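You operate a simulated robot arm through the tools that you are given. There is no shell and no other tool. Be economical: measure what you need, move in short steps, check, and stop when the job is done.

The job below is to be done with a simulated robot arm. You get a single attempt, and the scene is never put back.

Task
Set the controls near the workbench under the window. At the end: the blue dial is turned to 1; the red dial is turned to 3; the tester switch is switched on; the yellow dial is turned to 6; whatever was shut is shut again. Leave all else as you found it, and nothing knocked over.

Only the result counts: the job must be done as asked and must still hold three seconds after the hand-in. Knocking over, shifting, dropping, spilling or breaking anything else fails it.

Robot
A 7-joint arm with a two-finger parallel gripper, fixed in place. Base frame: the origin is at the foot of the arm, x ahead of it, y to its left, z up. Units: m, rad, N and s.
With the tool pointing down near the work surface it reaches from about 0.18 to 0.72 m from the base axis. Its first joint turns from -2.897 to 2.897 rad. Payload 1.57 kg.
The tool frame sits at the grasp point between the pads (the TCP): z along the fingers, y along the line on which they close. The tips reach 0.03 m beyond it. The gripper opens to 0.11 m. The fingers are 0.024 m wide and 0.012 m thick; the gripper's body (0.048 by 0.112 m) begins 0.078 m behind the TCP.
Orientation is told as [roll, pitch, yaw] about the base's x, y, z axes, in that order, counted from this pose: with the fingers straight down and closing along the base's y, the tool's x points along the base's -x, its y along +y and its z along -z.

Tools
- The arm moves only by the tool servo_tool. Its argument "deltas" is one flat list of numbers, 7 for each row, row after row: the shift along the tool's x, y, z in m, then the turn, a rotation vector about the tool's x, y, z in rad, then the opening, from 0 (shut) to 1 (fully open). In form: [x, y, z, rx, ry, rz, hand, x, y, z, rx, ry, rz, hand, ...]. A call has 1 to 8 rows; each row shifts and turns the commanded pose from where the row before left it, along the tool's axes as they then stand. Each row takes 0.2 s and may step no farther than 0.05 m and 0.15 rad from the row before; otherwise, or with a gripper value out of range, the whole call is refused. A pose out of reach is approached as far as the arm can. The call stops where the force on the tool passes 40 N (or 10 N more than at its start, if that is more) or the arm is blocked; 0.2 s more then pass. The fingers move at their own pace (about 0.045 m/s each) and stop on an object; they squeeze with about 23 N. The grip force told is the motor's: it shows also when the fingers shut on nothing. Time passes only in rows, and 0.2 s behind the last, so rows that do not move let the fingers close. The reply holds the time, the measured pose of the TCP, the force on the tool along the base axes, the opening and the grip force, in the units named above and with some noise.
- Cameras (640 x 400 px; columns grow to the right, rows downward): "scene" is fixed at [0.0478, -0.4999, 1.7153]; the picture's right is [0.68, -0.74, 0.00], its down [-0.54, -0.50, -0.68] and it looks along [0.50, 0.46, -0.73] (base axes); focal length 359 px, centre (320, 200). "wrist" rides on the gripper at [-0.036, 0, -0.08] in the tool frame; the picture's right is [0.00, -1.00, 0.00], its down [0.97, 0.00, -0.24] and it looks along [0.24, 0.00, 0.97] (tool axes); focal length 218 px, centre (320, 200).
- snapshot(camera): a new picture of that camera. The clock stands still meanwhile.
- move_column(by): slides the trunk up (or, below 0, down) by that many m; the arm rides with it, the base frame stays. It gives what a move gives, with no picture.
- probe_pixels(camera, pixels): for up to 12 pixels [column, row] of the newest picture of that camera ("zoom" is the newest enlarged one), the place [x, y, z] in the base frame of the surface seen there, good to about 0.002 m, but the place of the scene camera against the robot may be out by one fixed shift of up to 0.012 m in any direction. The clock stands still meanwhile.
- close_up(camera, box): a new picture of the part [left, top, right, bottom] of that camera's present view, enlarged. The clock stands still meanwhile.
- close_job(): hands the job in; it is judged then, once.

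Go step by step. Measure first, check grasps and placings, and put right what went wrong. The budget is 60 turns and 20 pictures, counting those below and the enlarged ones. Unless the task says otherwise, let go and move clear before handing in, and close with one line.

The tools are called as name(argument=value, ...) on one line, values as JSON. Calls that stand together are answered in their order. servo_tool: Moves the arm, as the interface text tells. Its arguments: {"type":"object","properties":{"deltas":{"type":"array"}},"required":["deltas"]} The other tools are called the same way: move_column (by) slides the trunk up or down; snapshot (camera) takes a picture; probe_pixels (camera, pixels) gives the place of the surface under pixels of a picture; close_up (camera, box) takes an enlarged picture of a part of a camera's view; close_job () hands the job in.

At the start:

```text
clock: 0.0
position: [0.4736, -0.0884, 1.2313]
orientation: [0.001, 0.0, 0.0]
contact_force: [0.0, 0.2, -0.5]
gripper_width: 0.1102
grasp_force: 0.2
trunk travel left (down, up): [-0.525, 0.065]
```

scene: 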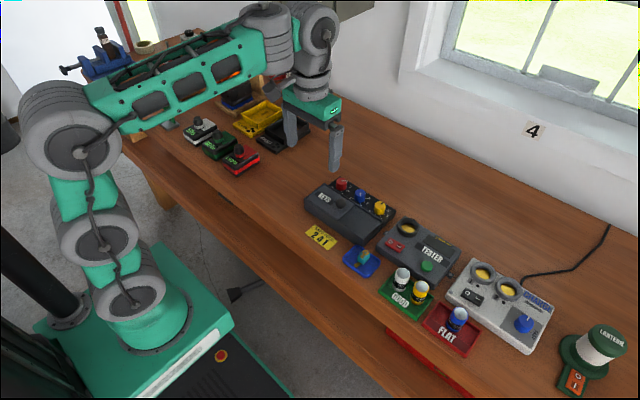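
wrist: 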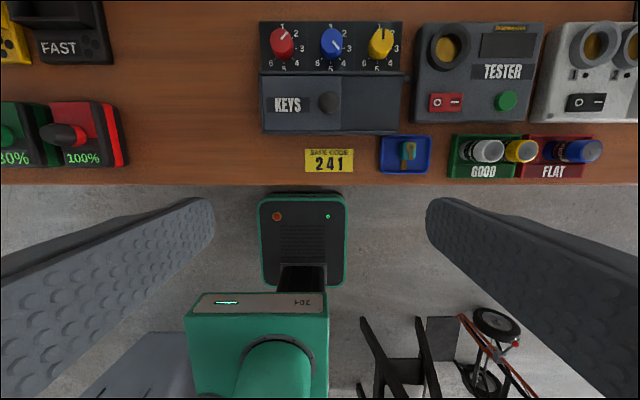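

The wrist picture shows the KEYS box with three dials (about 281,45 / 332,45 / 381,45) and the TESTER with a red rocker at (445,102). I'll enlarge both.

close_up(camera="wrist", box=[250, 10, 410, 140])

close_up(camera="scene", box=[290, 160, 470, 290])

probe_pixels(camera="wrist", pixels=[[281, 42], [332, 42], [381, 42], [436, 102], [455, 102], [445, 112], [329, 102], [300, 90], [370, 100], [265, 40], [298, 65], [505, 101]])

```text
3.08 times, centred on (330, 75) of wrist
```

zoom: 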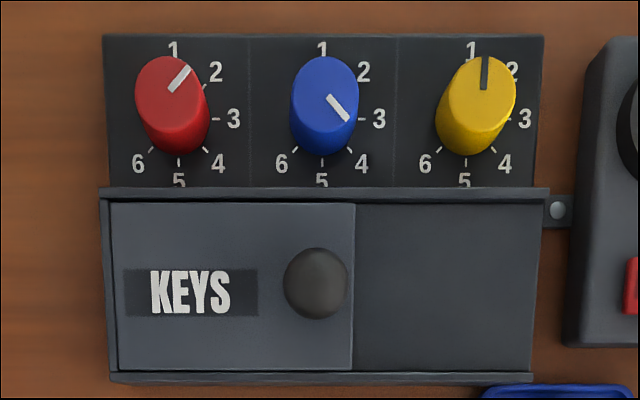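

```text
3.08 times, centred on (380, 225) of scene
```

zoom: 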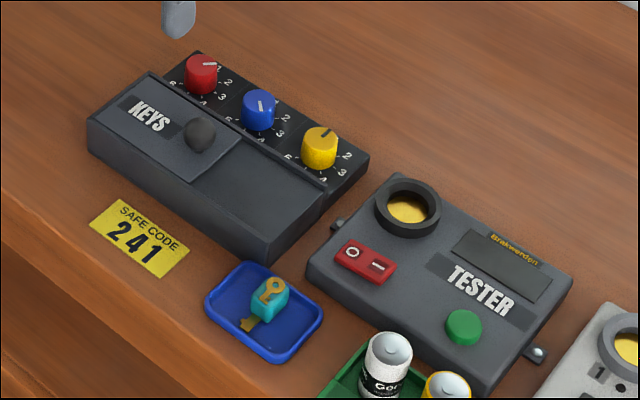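

```text
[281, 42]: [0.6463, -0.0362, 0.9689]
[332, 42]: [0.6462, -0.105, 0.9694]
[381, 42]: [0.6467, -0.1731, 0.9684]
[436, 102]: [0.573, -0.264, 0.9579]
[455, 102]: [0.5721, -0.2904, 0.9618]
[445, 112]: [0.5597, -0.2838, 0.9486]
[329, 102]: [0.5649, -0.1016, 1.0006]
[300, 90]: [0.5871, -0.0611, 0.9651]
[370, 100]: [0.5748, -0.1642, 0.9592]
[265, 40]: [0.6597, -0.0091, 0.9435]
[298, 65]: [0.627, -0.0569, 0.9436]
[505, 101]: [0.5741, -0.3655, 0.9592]
```

The dials now stand at red 2, blue 4 and yellow 1, in 45° steps going clockwise. Everything needed is in the open, and the lid stays as it is. The rocker's "|" side (455,102) reads higher, so the tester is off. I'll move closer over the dials with a narrower opening.

servo_tool(deltas=[-0.035, -0.005, 0.025, 0, 0, 0, 0.5, -0.035, -0.005, 0.025, 0, 0, 0, 0.5, -0.035, -0.005, 0.025, 0, 0, 0, 0.5, -0.03, -0.002, 0.025, 0, 0, 0, 0.5, 0, 0, 0, 0, 0, 0, 0.5, 0, 0, 0, 0, 0, 0, 0.5])

snapshot(camera="wrist")

```text
clock: 1.4
position: [0.6067, -0.105, 1.1318]
orientation: [-0.001, 0.001, 0.0]
contact_force: [-0.2, 0.0, -0.1]
gripper_width: 0.0549
grasp_force: 0.1
trunk travel left (down, up): [-0.525, 0.065]
```

```text
15 pictures are left
```

wrist: 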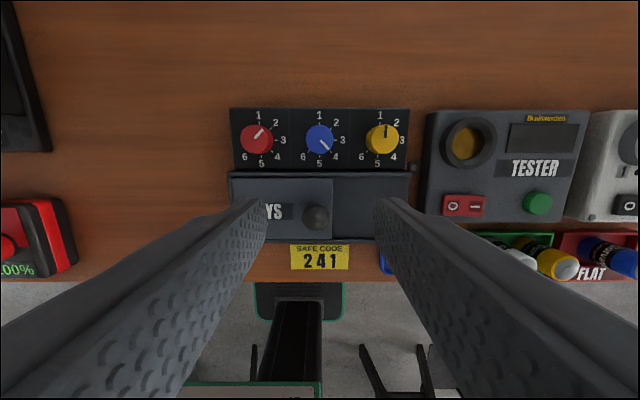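

The dials are at about (257,139), (320,139) and (382,139), with the tester rocker at (463,206). I'll enlarge each to get centres.

close_up(camera="wrist", box=[225, 100, 417, 220])

```text
3.33 times, centred on (321, 160) of wrist
```

zoom: 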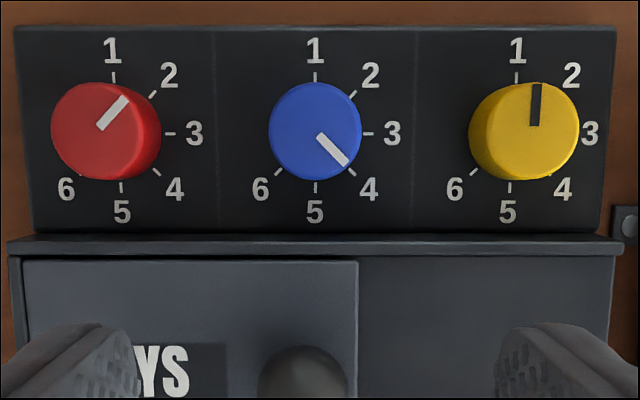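

probe_pixels(camera="zoom", pixels=[[95, 130], [55, 130], [134, 130], [315, 128], [272, 130], [358, 130], [315, 86], [530, 130], [576, 130], [315, 238], [316, 215], [200, 300]])

probe_pixels(camera="wrist", pixels=[[453, 206], [475, 206], [463, 196], [463, 215], [446, 206], [482, 206], [538, 203], [440, 180], [500, 200], [300, 80]])

close_up(camera="wrist", box=[420, 100, 612, 230])

```text
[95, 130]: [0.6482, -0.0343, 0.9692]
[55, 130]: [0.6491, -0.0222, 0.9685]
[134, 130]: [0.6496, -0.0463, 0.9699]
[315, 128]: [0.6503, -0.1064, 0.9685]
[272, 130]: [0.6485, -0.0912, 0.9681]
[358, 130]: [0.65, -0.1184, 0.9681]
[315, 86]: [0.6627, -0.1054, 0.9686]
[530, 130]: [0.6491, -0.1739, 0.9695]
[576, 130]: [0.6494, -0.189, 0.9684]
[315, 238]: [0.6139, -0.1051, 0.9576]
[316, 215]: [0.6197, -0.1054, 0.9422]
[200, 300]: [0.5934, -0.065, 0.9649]
```

```text
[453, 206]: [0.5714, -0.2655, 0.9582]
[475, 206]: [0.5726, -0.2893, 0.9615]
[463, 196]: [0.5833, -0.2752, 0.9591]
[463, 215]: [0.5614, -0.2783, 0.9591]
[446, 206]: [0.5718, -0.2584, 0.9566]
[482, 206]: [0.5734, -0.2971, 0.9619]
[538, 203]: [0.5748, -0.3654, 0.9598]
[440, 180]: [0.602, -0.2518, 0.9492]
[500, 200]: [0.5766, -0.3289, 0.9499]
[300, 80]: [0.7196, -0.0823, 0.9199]
```

```text
3.08 times, centred on (516, 165) of wrist
```

zoom: 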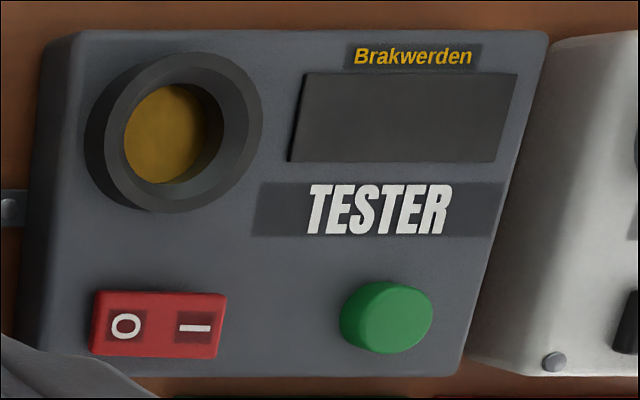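

Measured centres: red (0.649, -0.034), blue (0.649, -0.105), yellow (0.649, -0.175), tops at 0.969, panel at 0.942, and the rail at x≈0.614 with z 0.958. Next I go above the red dial with a small opening.

servo_tool(deltas=[-0.0141, 0.0235, 0.036, 0, 0, 0, 0.38, -0.0141, 0.0235, 0.036, 0, 0, 0, 0.38, -0.0141, 0.0235, 0.036, 0, 0, 0, 0.38, 0, 0, 0, 0, 0, 0, 0.38, 0, 0, 0, 0, 0, 0, 0.38])

```text
clock: 2.6
position: [0.6518, -0.035, 1.02]
orientation: [0.0, -0.001, -0.001]
contact_force: [-0.4, -0.1, -0.8]
gripper_width: 0.042
grasp_force: 0.0
trunk travel left (down, up): [-0.525, 0.065]
```

I'm above red with a 0.042 opening. I'll descend 0.039 and close.

servo_tool(deltas=[0.001, 0, 0.02, 0, 0, 0, 0.38, 0, 0, 0.019, 0, 0, 0, 0.38, 0, 0, 0, 0, 0, 0, 0, 0, 0, 0, 0, 0, 0, 0, 0, 0, 0, 0, 0, 0, 0])

```text
clock: 3.8
position: [0.6511, -0.0342, 0.9845]
orientation: [0.0, 0.0, 0.0]
contact_force: [1.0, 5.0, -2.8]
gripper_width: 0.0309
grasp_force: 33.8
trunk travel left (down, up): [-0.525, 0.065]
```

The dial is held at 0.031 width. I'll turn it +45° (clockwise from above).

servo_tool(deltas=[0, 0, 0, 0, 0, 0.131, 0, 0, 0, 0, 0, 0, 0.131, 0, 0, 0, 0, 0, 0, 0.131, 0, 0, 0, 0, 0, 0, 0.131, 0, 0, 0, 0, 0, 0, 0.131, 0, 0, 0, 0, 0, 0, 0.131, 0, 0, 0, 0, 0, 0, 0, 0])

```text
clock: 5.4
position: [0.6502, -0.0366, 0.985]
orientation: [0.0, -0.001, -0.79]
contact_force: [11.0, -4.9, -0.8]
gripper_width: 0.031
grasp_force: 39.9
trunk travel left (down, up): [-0.525, 0.065]
```

The turn is complete at yaw -0.79. I'll release, rise, and go above blue with the tool still turned.

servo_tool(deltas=[0, 0, 0, 0, 0, 0, 0.36, 0, 0, 0, 0, 0, 0, 0.36, 0, 0, -0.025, 0, 0, 0, 0.36, 0, 0, -0.025, 0, 0, 0, 0.36, 0, 0, -0.035, 0, 0, 0, 0.36, -0.025, -0.025, 0, 0, 0, 0, 0.36, -0.025, -0.025, 0, 0, 0, 0, 0.36, 0, 0, 0, 0, 0, 0, 0.36])

snapshot(camera="wrist")

```text
clock: 7.2
position: [0.6478, -0.1053, 1.0694]
orientation: [0.001, 0.001, -0.784]
contact_force: [-0.2, -1.1, 0.4]
gripper_width: 0.04
grasp_force: 0.0
trunk travel left (down, up): [-0.525, 0.065]
```

```text
12 pictures are left
```

wrist: 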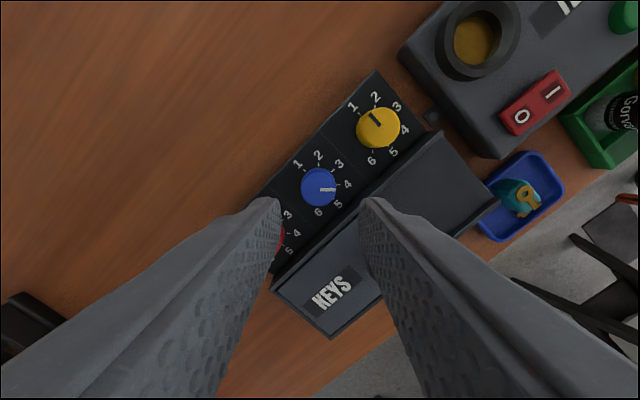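

I'm over blue at (0.648, -0.105) with yaw -0.78. I'll descend and grip.

servo_tool(deltas=[-0.0007, 0, 0.04, 0, 0, 0, 0.36, 0, 0, 0.03, 0, 0, 0, 0.36, 0, 0, 0.016, 0, 0, 0, 0.36, 0, 0, 0, 0, 0, 0, 0, 0, 0, 0, 0, 0, 0, 0, 0, 0, 0, 0, 0, 0, 0])

```text
clock: 8.6
position: [0.6503, -0.1055, 0.9818]
orientation: [-0.002, 0.0, -0.787]
contact_force: [-0.5, 1.1, -5.1]
gripper_width: 0.0307
grasp_force: 35.4
trunk travel left (down, up): [-0.525, 0.065]
```

Blue is held. I'll turn it -90°, first in eight steps of -0.1309 and then in four more.

servo_tool(deltas=[0, 0, 0, 0, 0, -0.1309, 0, 0, 0, 0, 0, 0, -0.1309, 0, 0, 0, 0, 0, 0, -0.1309, 0, 0, 0, 0, 0, 0, -0.1309, 0, 0, 0, 0, 0, 0, -0.1309, 0, 0, 0, 0, 0, 0, -0.1309, 0, 0, 0, 0, 0, 0, -0.1309, 0, 0, 0, 0, 0, 0, -0.1309, 0])

servo_tool(deltas=[0, 0, 0, 0, 0, -0.1309, 0, 0, 0, 0, 0, 0, -0.1309, 0, 0, 0, 0, 0, 0, -0.1309, 0, 0, 0, 0, 0, 0, -0.1309, 0, 0, 0, 0, 0, 0, 0, 0])

```text
clock: 10.4
position: [0.6503, -0.1036, 0.9809]
orientation: [0.0, 0.004, 0.264]
contact_force: [3.0, 16.8, -14.5]
gripper_width: 0.0312
grasp_force: 39.8
trunk travel left (down, up): [-0.525, 0.065]
```

```text
clock: 11.6
position: [0.6511, -0.1032, 0.981]
orientation: [0.004, 0.007, 0.787]
contact_force: [-7.7, 26.4, -22.8]
gripper_width: 0.0311
grasp_force: 40.3
trunk travel left (down, up): [-0.525, 0.065]
```

Forces rose to 26 N during the turn, so I'll release, rise, square the tool back up and look.

servo_tool(deltas=[0, 0, 0, 0, 0, 0, 0.36, 0, 0, 0, 0, 0, 0, 0.36, 0, 0, -0.045, 0, 0, 0.13, 0.36, 0, 0, -0.045, 0, 0, 0.13, 0.36, 0, 0, 0, 0, 0, 0.13, 0.36, 0, 0, 0, 0, 0, 0.13, 0.36, 0, 0, 0, 0, 0, 0.13, 0.36, 0, 0, 0, 0, 0, 0.135, 0.36])

snapshot(camera="wrist")

```text
clock: 13.4
position: [0.6496, -0.1069, 1.0739]
orientation: [0.0, 0.002, -0.003]
contact_force: [0.6, 0.8, -0.6]
gripper_width: 0.0397
grasp_force: 0.1
trunk travel left (down, up): [-0.525, 0.065]
```

```text
11 pictures are left
```

wrist: 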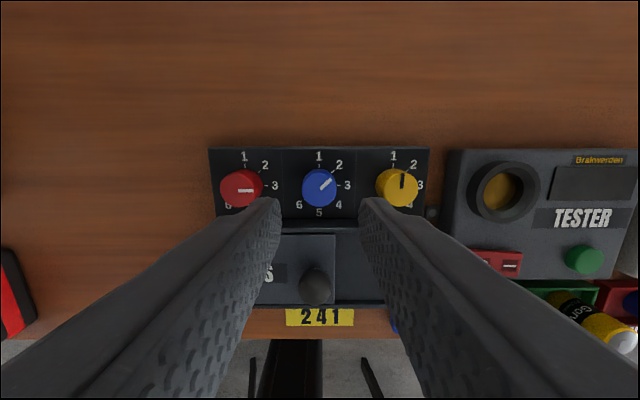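

Red now points to 3 and blue to 2 (pointer up-right at 325,184). I'll grip blue again and turn it another -45°.

servo_tool(deltas=[0, 0.001, 0.04, 0, 0, 0, 0.36, 0, 0, 0.035, 0, 0, 0, 0.36, 0, 0, 0.0155, 0, 0, 0, 0.36, 0, 0, 0, 0, 0, 0, 0, 0, 0, 0, 0, 0, 0, 0, 0, 0, 0, 0, 0, 0, 0])

servo_tool(deltas=[0, 0, 0, 0, 0, -0.131, 0, 0, 0, 0, 0, 0, -0.131, 0, 0, 0, 0, 0, 0, -0.131, 0, 0, 0, 0, 0, 0, -0.131, 0, 0, 0, 0, 0, 0, -0.131, 0, 0, 0, 0, 0, 0, -0.131, 0, 0, 0, 0, 0, 0, 0, 0])

```text
clock: 14.8
position: [0.6505, -0.1047, 0.9824]
orientation: [-0.002, 0.002, 0.002]
contact_force: [-2.0, 17.2, -0.9]
gripper_width: 0.0311
grasp_force: 35.4
trunk travel left (down, up): [-0.525, 0.065]
```

```text
clock: 16.4
position: [0.6506, -0.1041, 0.9821]
orientation: [0.001, 0.004, 0.787]
contact_force: [-1.5, 15.2, -11.4]
gripper_width: 0.0307
grasp_force: 39.3
trunk travel left (down, up): [-0.525, 0.065]
```

Blue's turn is done. I'll release, rise and move over to yellow, keeping the tool at -45° as the starting angle.

servo_tool(deltas=[0, 0, 0, 0, 0, 0, 0.36, 0, 0, 0, 0, 0, 0, 0.36, 0, 0, -0.025, 0, 0, 0, 0.36, 0, 0, -0.025, 0, 0, 0, 0.36, 0, 0, -0.035, 0, 0, 0, 0.36, 0.0245, -0.0245, 0, 0, 0, 0, 0.36, 0.0245, -0.0245, 0, 0, 0, 0, 0.36, 0, 0, 0, 0, 0, 0, 0.36])

snapshot(camera="wrist")

```text
clock: 18.2
position: [0.6486, -0.1768, 1.0683]
orientation: [0.001, 0.002, 0.785]
contact_force: [0.4, -0.5, -0.1]
gripper_width: 0.0393
grasp_force: 0.1
trunk travel left (down, up): [-0.525, 0.065]
```

```text
10 pictures are left
```

wrist: 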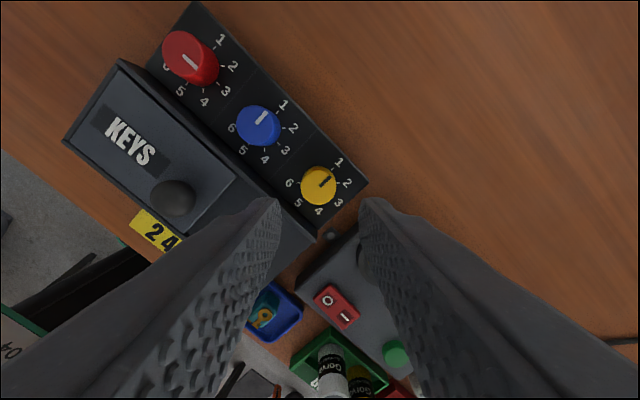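

Blue looks near 1, and I'll check it from straight on later. Yellow is under the tool, so I'll descend and grip.

servo_tool(deltas=[-0.0018, 0.0004, 0.04, 0, 0, 0, 0.36, 0, 0, 0.03, 0, 0, 0, 0.36, 0, 0, 0.016, 0, 0, 0, 0.36, 0, 0, 0, 0, 0, 0, 0, 0, 0, 0, 0, 0, 0, 0, 0, 0, 0, 0, 0, 0, 0])

servo_tool(deltas=[0, 0, 0, 0, 0, 0.1309, 0, 0, 0, 0, 0, 0, 0.1309, 0, 0, 0, 0, 0, 0, 0.1309, 0, 0, 0, 0, 0, 0, 0.1309, 0, 0, 0, 0, 0, 0, 0.1309, 0, 0, 0, 0, 0, 0, 0.1309, 0, 0, 0, 0, 0, 0, 0.1309, 0, 0, 0, 0, 0, 0, 0.1309, 0])

servo_tool(deltas=[0, 0, 0, 0, 0, 0.1309, 0, 0, 0, 0, 0, 0, 0.1309, 0, 0, 0, 0, 0, 0, 0.1309, 0, 0, 0, 0, 0, 0, 0.1309, 0, 0, 0, 0, 0, 0, 0, 0])

```text
clock: 19.6
position: [0.6496, -0.1742, 0.9839]
orientation: [0.0, 0.002, 0.788]
contact_force: [-3.8, 3.0, -2.6]
gripper_width: 0.031
grasp_force: 36.0
trunk travel left (down, up): [-0.525, 0.065]
```

```text
clock: 21.4
position: [0.6513, -0.175, 0.9836]
orientation: [0.0, -0.001, -0.266]
contact_force: [-4.5, -12.7, 6.5]
gripper_width: 0.0308
grasp_force: 39.9
trunk travel left (down, up): [-0.525, 0.065]
```

```text
clock: 22.6
position: [0.6501, -0.1762, 0.9833]
orientation: [0.0, -0.001, -0.789]
contact_force: [-6.9, -20.2, 13.0]
gripper_width: 0.0306
grasp_force: 39.7
trunk travel left (down, up): [-0.525, 0.065]
```

Yellow has turned 90°. I'll release, rise, turn the tool back -90° and look before the next grip.

servo_tool(deltas=[0, 0, 0, 0, 0, 0, 0.36, 0, 0, 0, 0, 0, 0, 0.36, 0, 0, -0.045, 0, 0, -0.13, 0.36, 0, 0, -0.045, 0, 0, -0.131, 0.36, 0, 0, 0, 0, 0, -0.131, 0.36, 0, 0, 0, 0, 0, -0.131, 0.36, 0, 0, 0, 0, 0, -0.131, 0.36, 0, 0, 0, 0, 0, -0.131, 0.36])

close_up(camera="wrist", box=[150, 130, 370, 260])

```text
clock: 24.4
position: [0.6522, -0.1733, 1.0718]
orientation: [0.0, 0.0, 0.004]
contact_force: [0.7, 0.2, -0.5]
gripper_width: 0.0397
grasp_force: 0.0
trunk travel left (down, up): [-0.525, 0.065]
```

```text
2.91 times, centred on (260, 195) of wrist
```

zoom: 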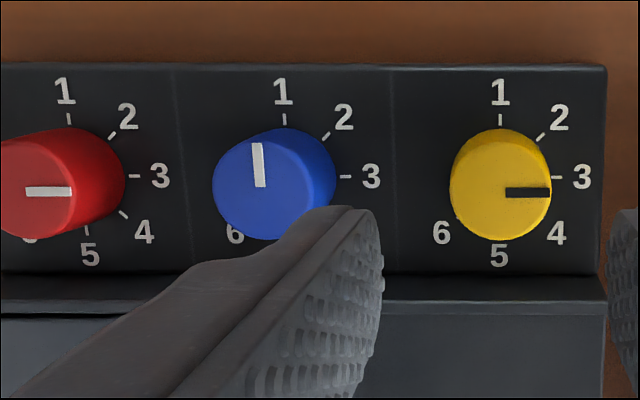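

Red points to 3, blue to 1 (about 4° off) and yellow to 3. I'll turn the tool to -45°, grip yellow and turn it another 90°.

servo_tool(deltas=[0, 0, 0, 0, 0, -0.131, 0.36, 0, 0, 0, 0, 0, -0.131, 0.36, 0, 0, 0, 0, 0, -0.131, 0.36, 0, 0, 0, 0, 0, -0.131, 0.36, 0, 0, 0, 0, 0, -0.131, 0.36, 0, 0, 0.015, 0, 0, -0.13, 0.36, 0, 0, 0.025, 0, 0, 0, 0.36])

servo_tool(deltas=[0, 0, 0.025, 0, 0, 0, 0.36, 0, 0, 0.023, 0, 0, 0, 0.36, 0, 0, 0, 0, 0, 0, 0, 0, 0, 0, 0, 0, 0, 0, 0, 0, 0, 0, 0, 0, 0])

```text
clock: 26.0
position: [0.6518, -0.1729, 1.0318]
orientation: [-0.001, 0.001, 0.787]
contact_force: [0.3, -0.8, 1.1]
gripper_width: 0.0394
grasp_force: 0.0
trunk travel left (down, up): [-0.525, 0.065]
```

```text
clock: 27.2
position: [0.6518, -0.1723, 0.985]
orientation: [0.0, 0.001, 0.785]
contact_force: [3.5, -1.7, -0.9]
gripper_width: 0.0308
grasp_force: 35.9
trunk travel left (down, up): [-0.525, 0.065]
```

Yellow is gripped again. I'll turn it +90°.

servo_tool(deltas=[0, 0, 0, 0, 0, 0.1309, 0, 0, 0, 0, 0, 0, 0.1309, 0, 0, 0, 0, 0, 0, 0.1309, 0, 0, 0, 0, 0, 0, 0.1309, 0, 0, 0, 0, 0, 0, 0.1309, 0, 0, 0, 0, 0, 0, 0.1309, 0, 0, 0, 0, 0, 0, 0.1309, 0, 0, 0, 0, 0, 0, 0.1309, 0])

servo_tool(deltas=[0, 0, 0, 0, 0, 0.1309, 0, 0, 0, 0, 0, 0, 0.1309, 0, 0, 0, 0, 0, 0, 0.1309, 0, 0, 0, 0, 0, 0, 0.1309, 0, 0, 0, 0, 0, 0, 0, 0])

servo_tool(deltas=[0, 0, 0, 0, 0, 0, 0.36, 0, 0, 0, 0, 0, 0, 0.36, 0, 0, -0.045, 0, 0, -0.13, 0.36, 0, 0, -0.045, 0, 0, -0.131, 0.36, 0, 0, 0, 0, 0, -0.131, 0.36, 0, 0, 0, 0, 0, -0.131, 0.36, 0, 0, 0, 0, 0, -0.131, 0.36, 0, 0, 0, 0, 0, -0.131, 0.36])

close_up(camera="wrist", box=[150, 130, 370, 260])

```text
clock: 29.0
position: [0.6526, -0.1752, 0.9849]
orientation: [0.001, -0.004, -0.265]
contact_force: [8.3, -11.8, 12.1]
gripper_width: 0.0306
grasp_force: 39.6
trunk travel left (down, up): [-0.525, 0.065]
```

```text
clock: 30.2
position: [0.6514, -0.1766, 0.9856]
orientation: [0.002, -0.001, -0.787]
contact_force: [4.3, -23.6, 16.0]
gripper_width: 0.0307
grasp_force: 39.9
trunk travel left (down, up): [-0.525, 0.065]
```

```text
clock: 32.0
position: [0.6518, -0.1742, 1.0748]
orientation: [0.0, 0.0, 0.003]
contact_force: [-0.3, 0.2, -0.8]
gripper_width: 0.0395
grasp_force: 0.1
trunk travel left (down, up): [-0.525, 0.065]
```

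```text
2.91 times, centred on (260, 195) of wrist
```

zoom: 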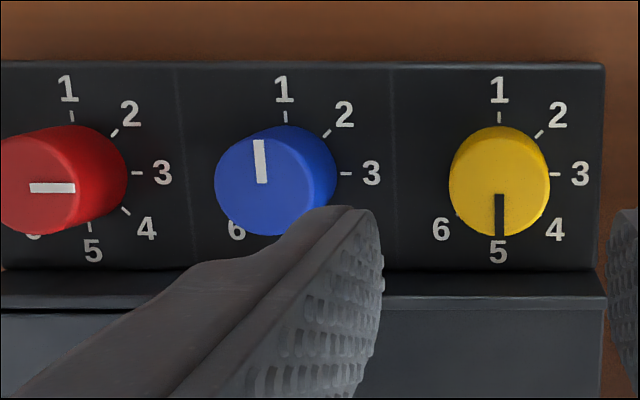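

Yellow now points to 5 (at 500,215). From the square grip I'll turn it the last +45°.

servo_tool(deltas=[0, 0, 0.04, 0, 0, 0, 0.36, 0, 0, 0.035, 0, 0, 0, 0.36, 0, 0, 0.016, 0, 0, 0, 0.36, 0, 0, 0, 0, 0, 0, 0, 0, 0, 0, 0, 0, 0, 0, 0, 0, 0, 0, 0, 0, 0])

servo_tool(deltas=[0, 0, 0, 0, 0, 0.131, 0, 0, 0, 0, 0, 0, 0.131, 0, 0, 0, 0, 0, 0, 0.131, 0, 0, 0, 0, 0, 0, 0.131, 0, 0, 0, 0, 0, 0, 0.131, 0, 0, 0, 0, 0, 0, 0.131, 0, 0, 0, 0, 0, 0, 0, 0])

servo_tool(deltas=[0, 0, 0, 0, 0, 0, 0.36, 0, 0, 0, 0, 0, 0, 0.36, 0, 0, -0.045, 0, 0, -0.13, 0.36, 0, 0, -0.045, 0, 0, -0.131, 0.36, 0, 0, 0, 0, 0, -0.131, 0.36, 0, 0, 0, 0, 0, -0.131, 0.36, 0, 0, 0, 0, 0, -0.131, 0.36, 0, 0, 0, 0, 0, -0.131, 0.36])

snapshot(camera="wrist")

```text
clock: 33.4
position: [0.6543, -0.1756, 0.9827]
orientation: [0.0, -0.001, -0.002]
contact_force: [0.1, -6.1, -2.9]
gripper_width: 0.0309
grasp_force: 36.0
trunk travel left (down, up): [-0.525, 0.065]
```

```text
clock: 35.0
position: [0.652, -0.1758, 0.982]
orientation: [0.003, 0.001, -0.791]
contact_force: [1.1, -34.2, -0.4]
gripper_width: 0.0309
grasp_force: 40.0
trunk travel left (down, up): [-0.525, 0.065]
```

```text
clock: 36.8
position: [0.6523, -0.1722, 1.0732]
orientation: [-0.001, -0.001, 0.001]
contact_force: [-0.2, 0.8, 0.2]
gripper_width: 0.0396
grasp_force: 0.1
trunk travel left (down, up): [-0.525, 0.065]
```

```text
7 pictures are left
```

wrist: 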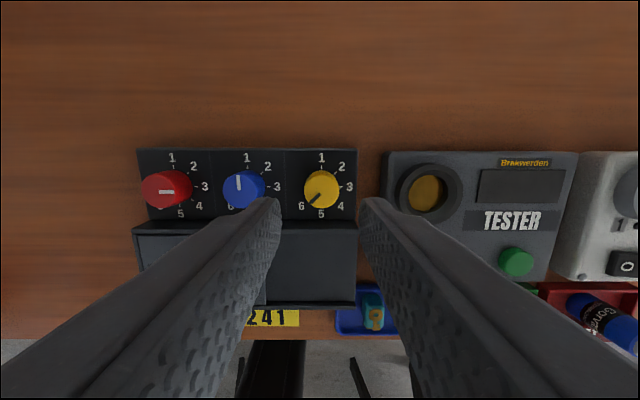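

Yellow points to 6 (at 313,198). Next, with the fingers shut, I go above the "|" half of the tester rocker (0.572, -0.294).

servo_tool(deltas=[0.0265, -0.0405, 0, 0, 0, 0, 0, 0.0265, -0.0405, 0, 0, 0, 0, 0, 0.0265, -0.0405, 0, 0, 0, 0, 0, 0, 0, 0.03, 0, 0, 0, 0, 0, 0, 0.03, 0, 0, 0, 0, 0, 0, 0, 0, 0, 0, 0])

snapshot(camera="scene")

```text
clock: 38.2
position: [0.5737, -0.2935, 1.0151]
orientation: [-0.001, -0.001, 0.0]
contact_force: [-0.1, 0.0, 1.0]
gripper_width: 0.0001
grasp_force: 21.0
trunk travel left (down, up): [-0.525, 0.065]
```

```text
6 pictures are left
```

scene: 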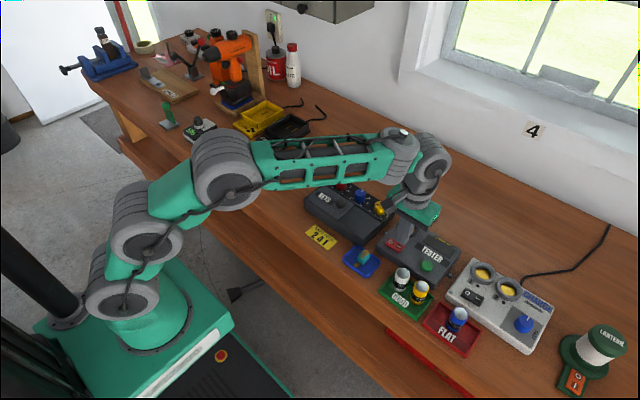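

The tips are about 23 mm above the raised half. I'll press down in small steps.

servo_tool(deltas=[0, 0, 0.018, 0, 0, 0, 0, 0, 0, 0.004, 0, 0, 0, 0, 0, 0, 0.003, 0, 0, 0, 0, 0, 0, 0.002, 0, 0, 0, 0, 0, 0, 0.002, 0, 0, 0, 0])

```text
clock: 39.4
position: [0.5722, -0.296, 0.9892]
orientation: [-0.005, -0.008, 0.001]
contact_force: [-0.6, 0.6, 24.7]
gripper_width: 0.0
grasp_force: 21.4
trunk travel left (down, up): [-0.525, 0.065]
```

Contact reads 24.7 N at z 0.989. I'll lift, move back and check the rocker.

servo_tool(deltas=[0, 0, -0.03, 0, 0, 0, 0, 0, 0, -0.04, 0, 0, 0, 0, 0.02, 0, -0.04, 0, 0, 0, 0, 0, 0, -0.04, 0, 0, 0, 0, 0, 0, 0, 0, 0, 0, 0])

close_up(camera="wrist", box=[160, 60, 480, 260])

```text
clock: 40.6
position: [0.5529, -0.2961, 1.1324]
orientation: [0.001, 0.001, -0.003]
contact_force: [0.1, -0.4, -0.5]
gripper_width: 0.0001
grasp_force: 20.8
trunk travel left (down, up): [-0.525, 0.065]
```

```text
2.00 times, centred on (320, 160) of wrist
```

zoom: 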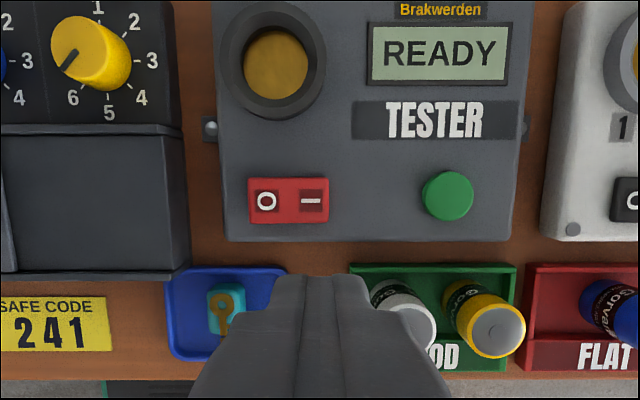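

The tester screen reads READY, so it is on. I'll move clear above the box for a last look at the dials and lid.

servo_tool(deltas=[0, 0.035, -0.03, 0, 0, 0, 0.3, 0, 0.045, -0.02, 0, 0, 0, 0.5, 0.01, 0.045, -0.02, 0, 0, 0, 0.7, 0.02, 0.045, 0, 0, 0, 0, 1, 0.03, 0.025, 0, 0, 0, 0, 1, 0, 0, 0, 0, 0, 0, 1, 0, 0, 0, 0, 0, 0, 1])

close_up(camera="wrist", box=[230, 0, 430, 130])

snapshot(camera="scene")

```text
refused: row 3 steps farther than a row can; nothing moved
```

```text
3.08 times, centred on (330, 65) of wrist
```

zoom: 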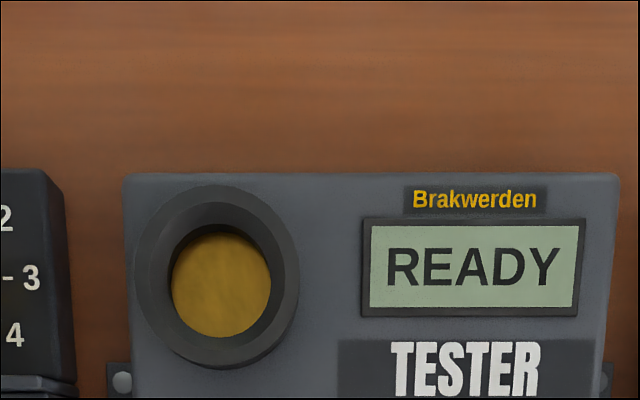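

```text
3 pictures are left
```

scene: 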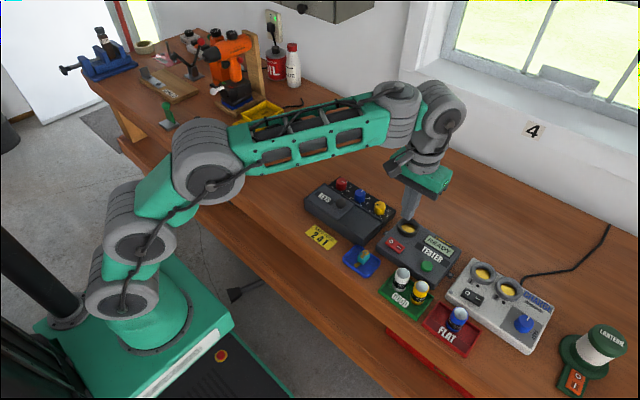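

That move was refused because a row was too long. I'll repeat it with shorter steps and look at the box.

servo_tool(deltas=[0, 0.03, -0.03, 0, 0, 0, 0.3, 0, 0.035, -0.03, 0, 0, 0, 0.5, 0, 0.04, -0.02, 0, 0, 0, 0.7, 0.01, 0.04, 0, 0, 0, 0, 1, 0.02, 0.035, 0, 0, 0, 0, 1, 0.03, 0.015, 0, 0, 0, 0, 1, 0, 0, 0, 0, 0, 0, 1])

close_up(camera="wrist", box=[230, 0, 430, 130])

```text
clock: 42.2
position: [0.4931, -0.0992, 1.2142]
orientation: [0.0, 0.001, 0.0]
contact_force: [-0.3, -0.6, -0.2]
gripper_width: 0.1098
grasp_force: 0.1
trunk travel left (down, up): [-0.525, 0.065]
```

```text
3.08 times, centred on (330, 65) of wrist
```

zoom: 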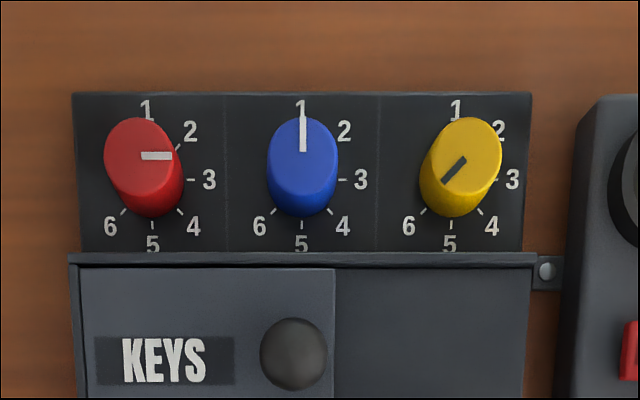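

The picture shows red at 3, blue at 1 and yellow at 6, with the KEYS lid where it was and the tester on. The arm is clear, so I'm handing in.

close_job()

```text
The job is handed in.
```

The job is handed in: blue dial at 1, red at 3, yellow at 6, and the tester is on (its screen reads READY). I opened nothing, so there was nothing to shut again, and nothing else was moved or knocked over.
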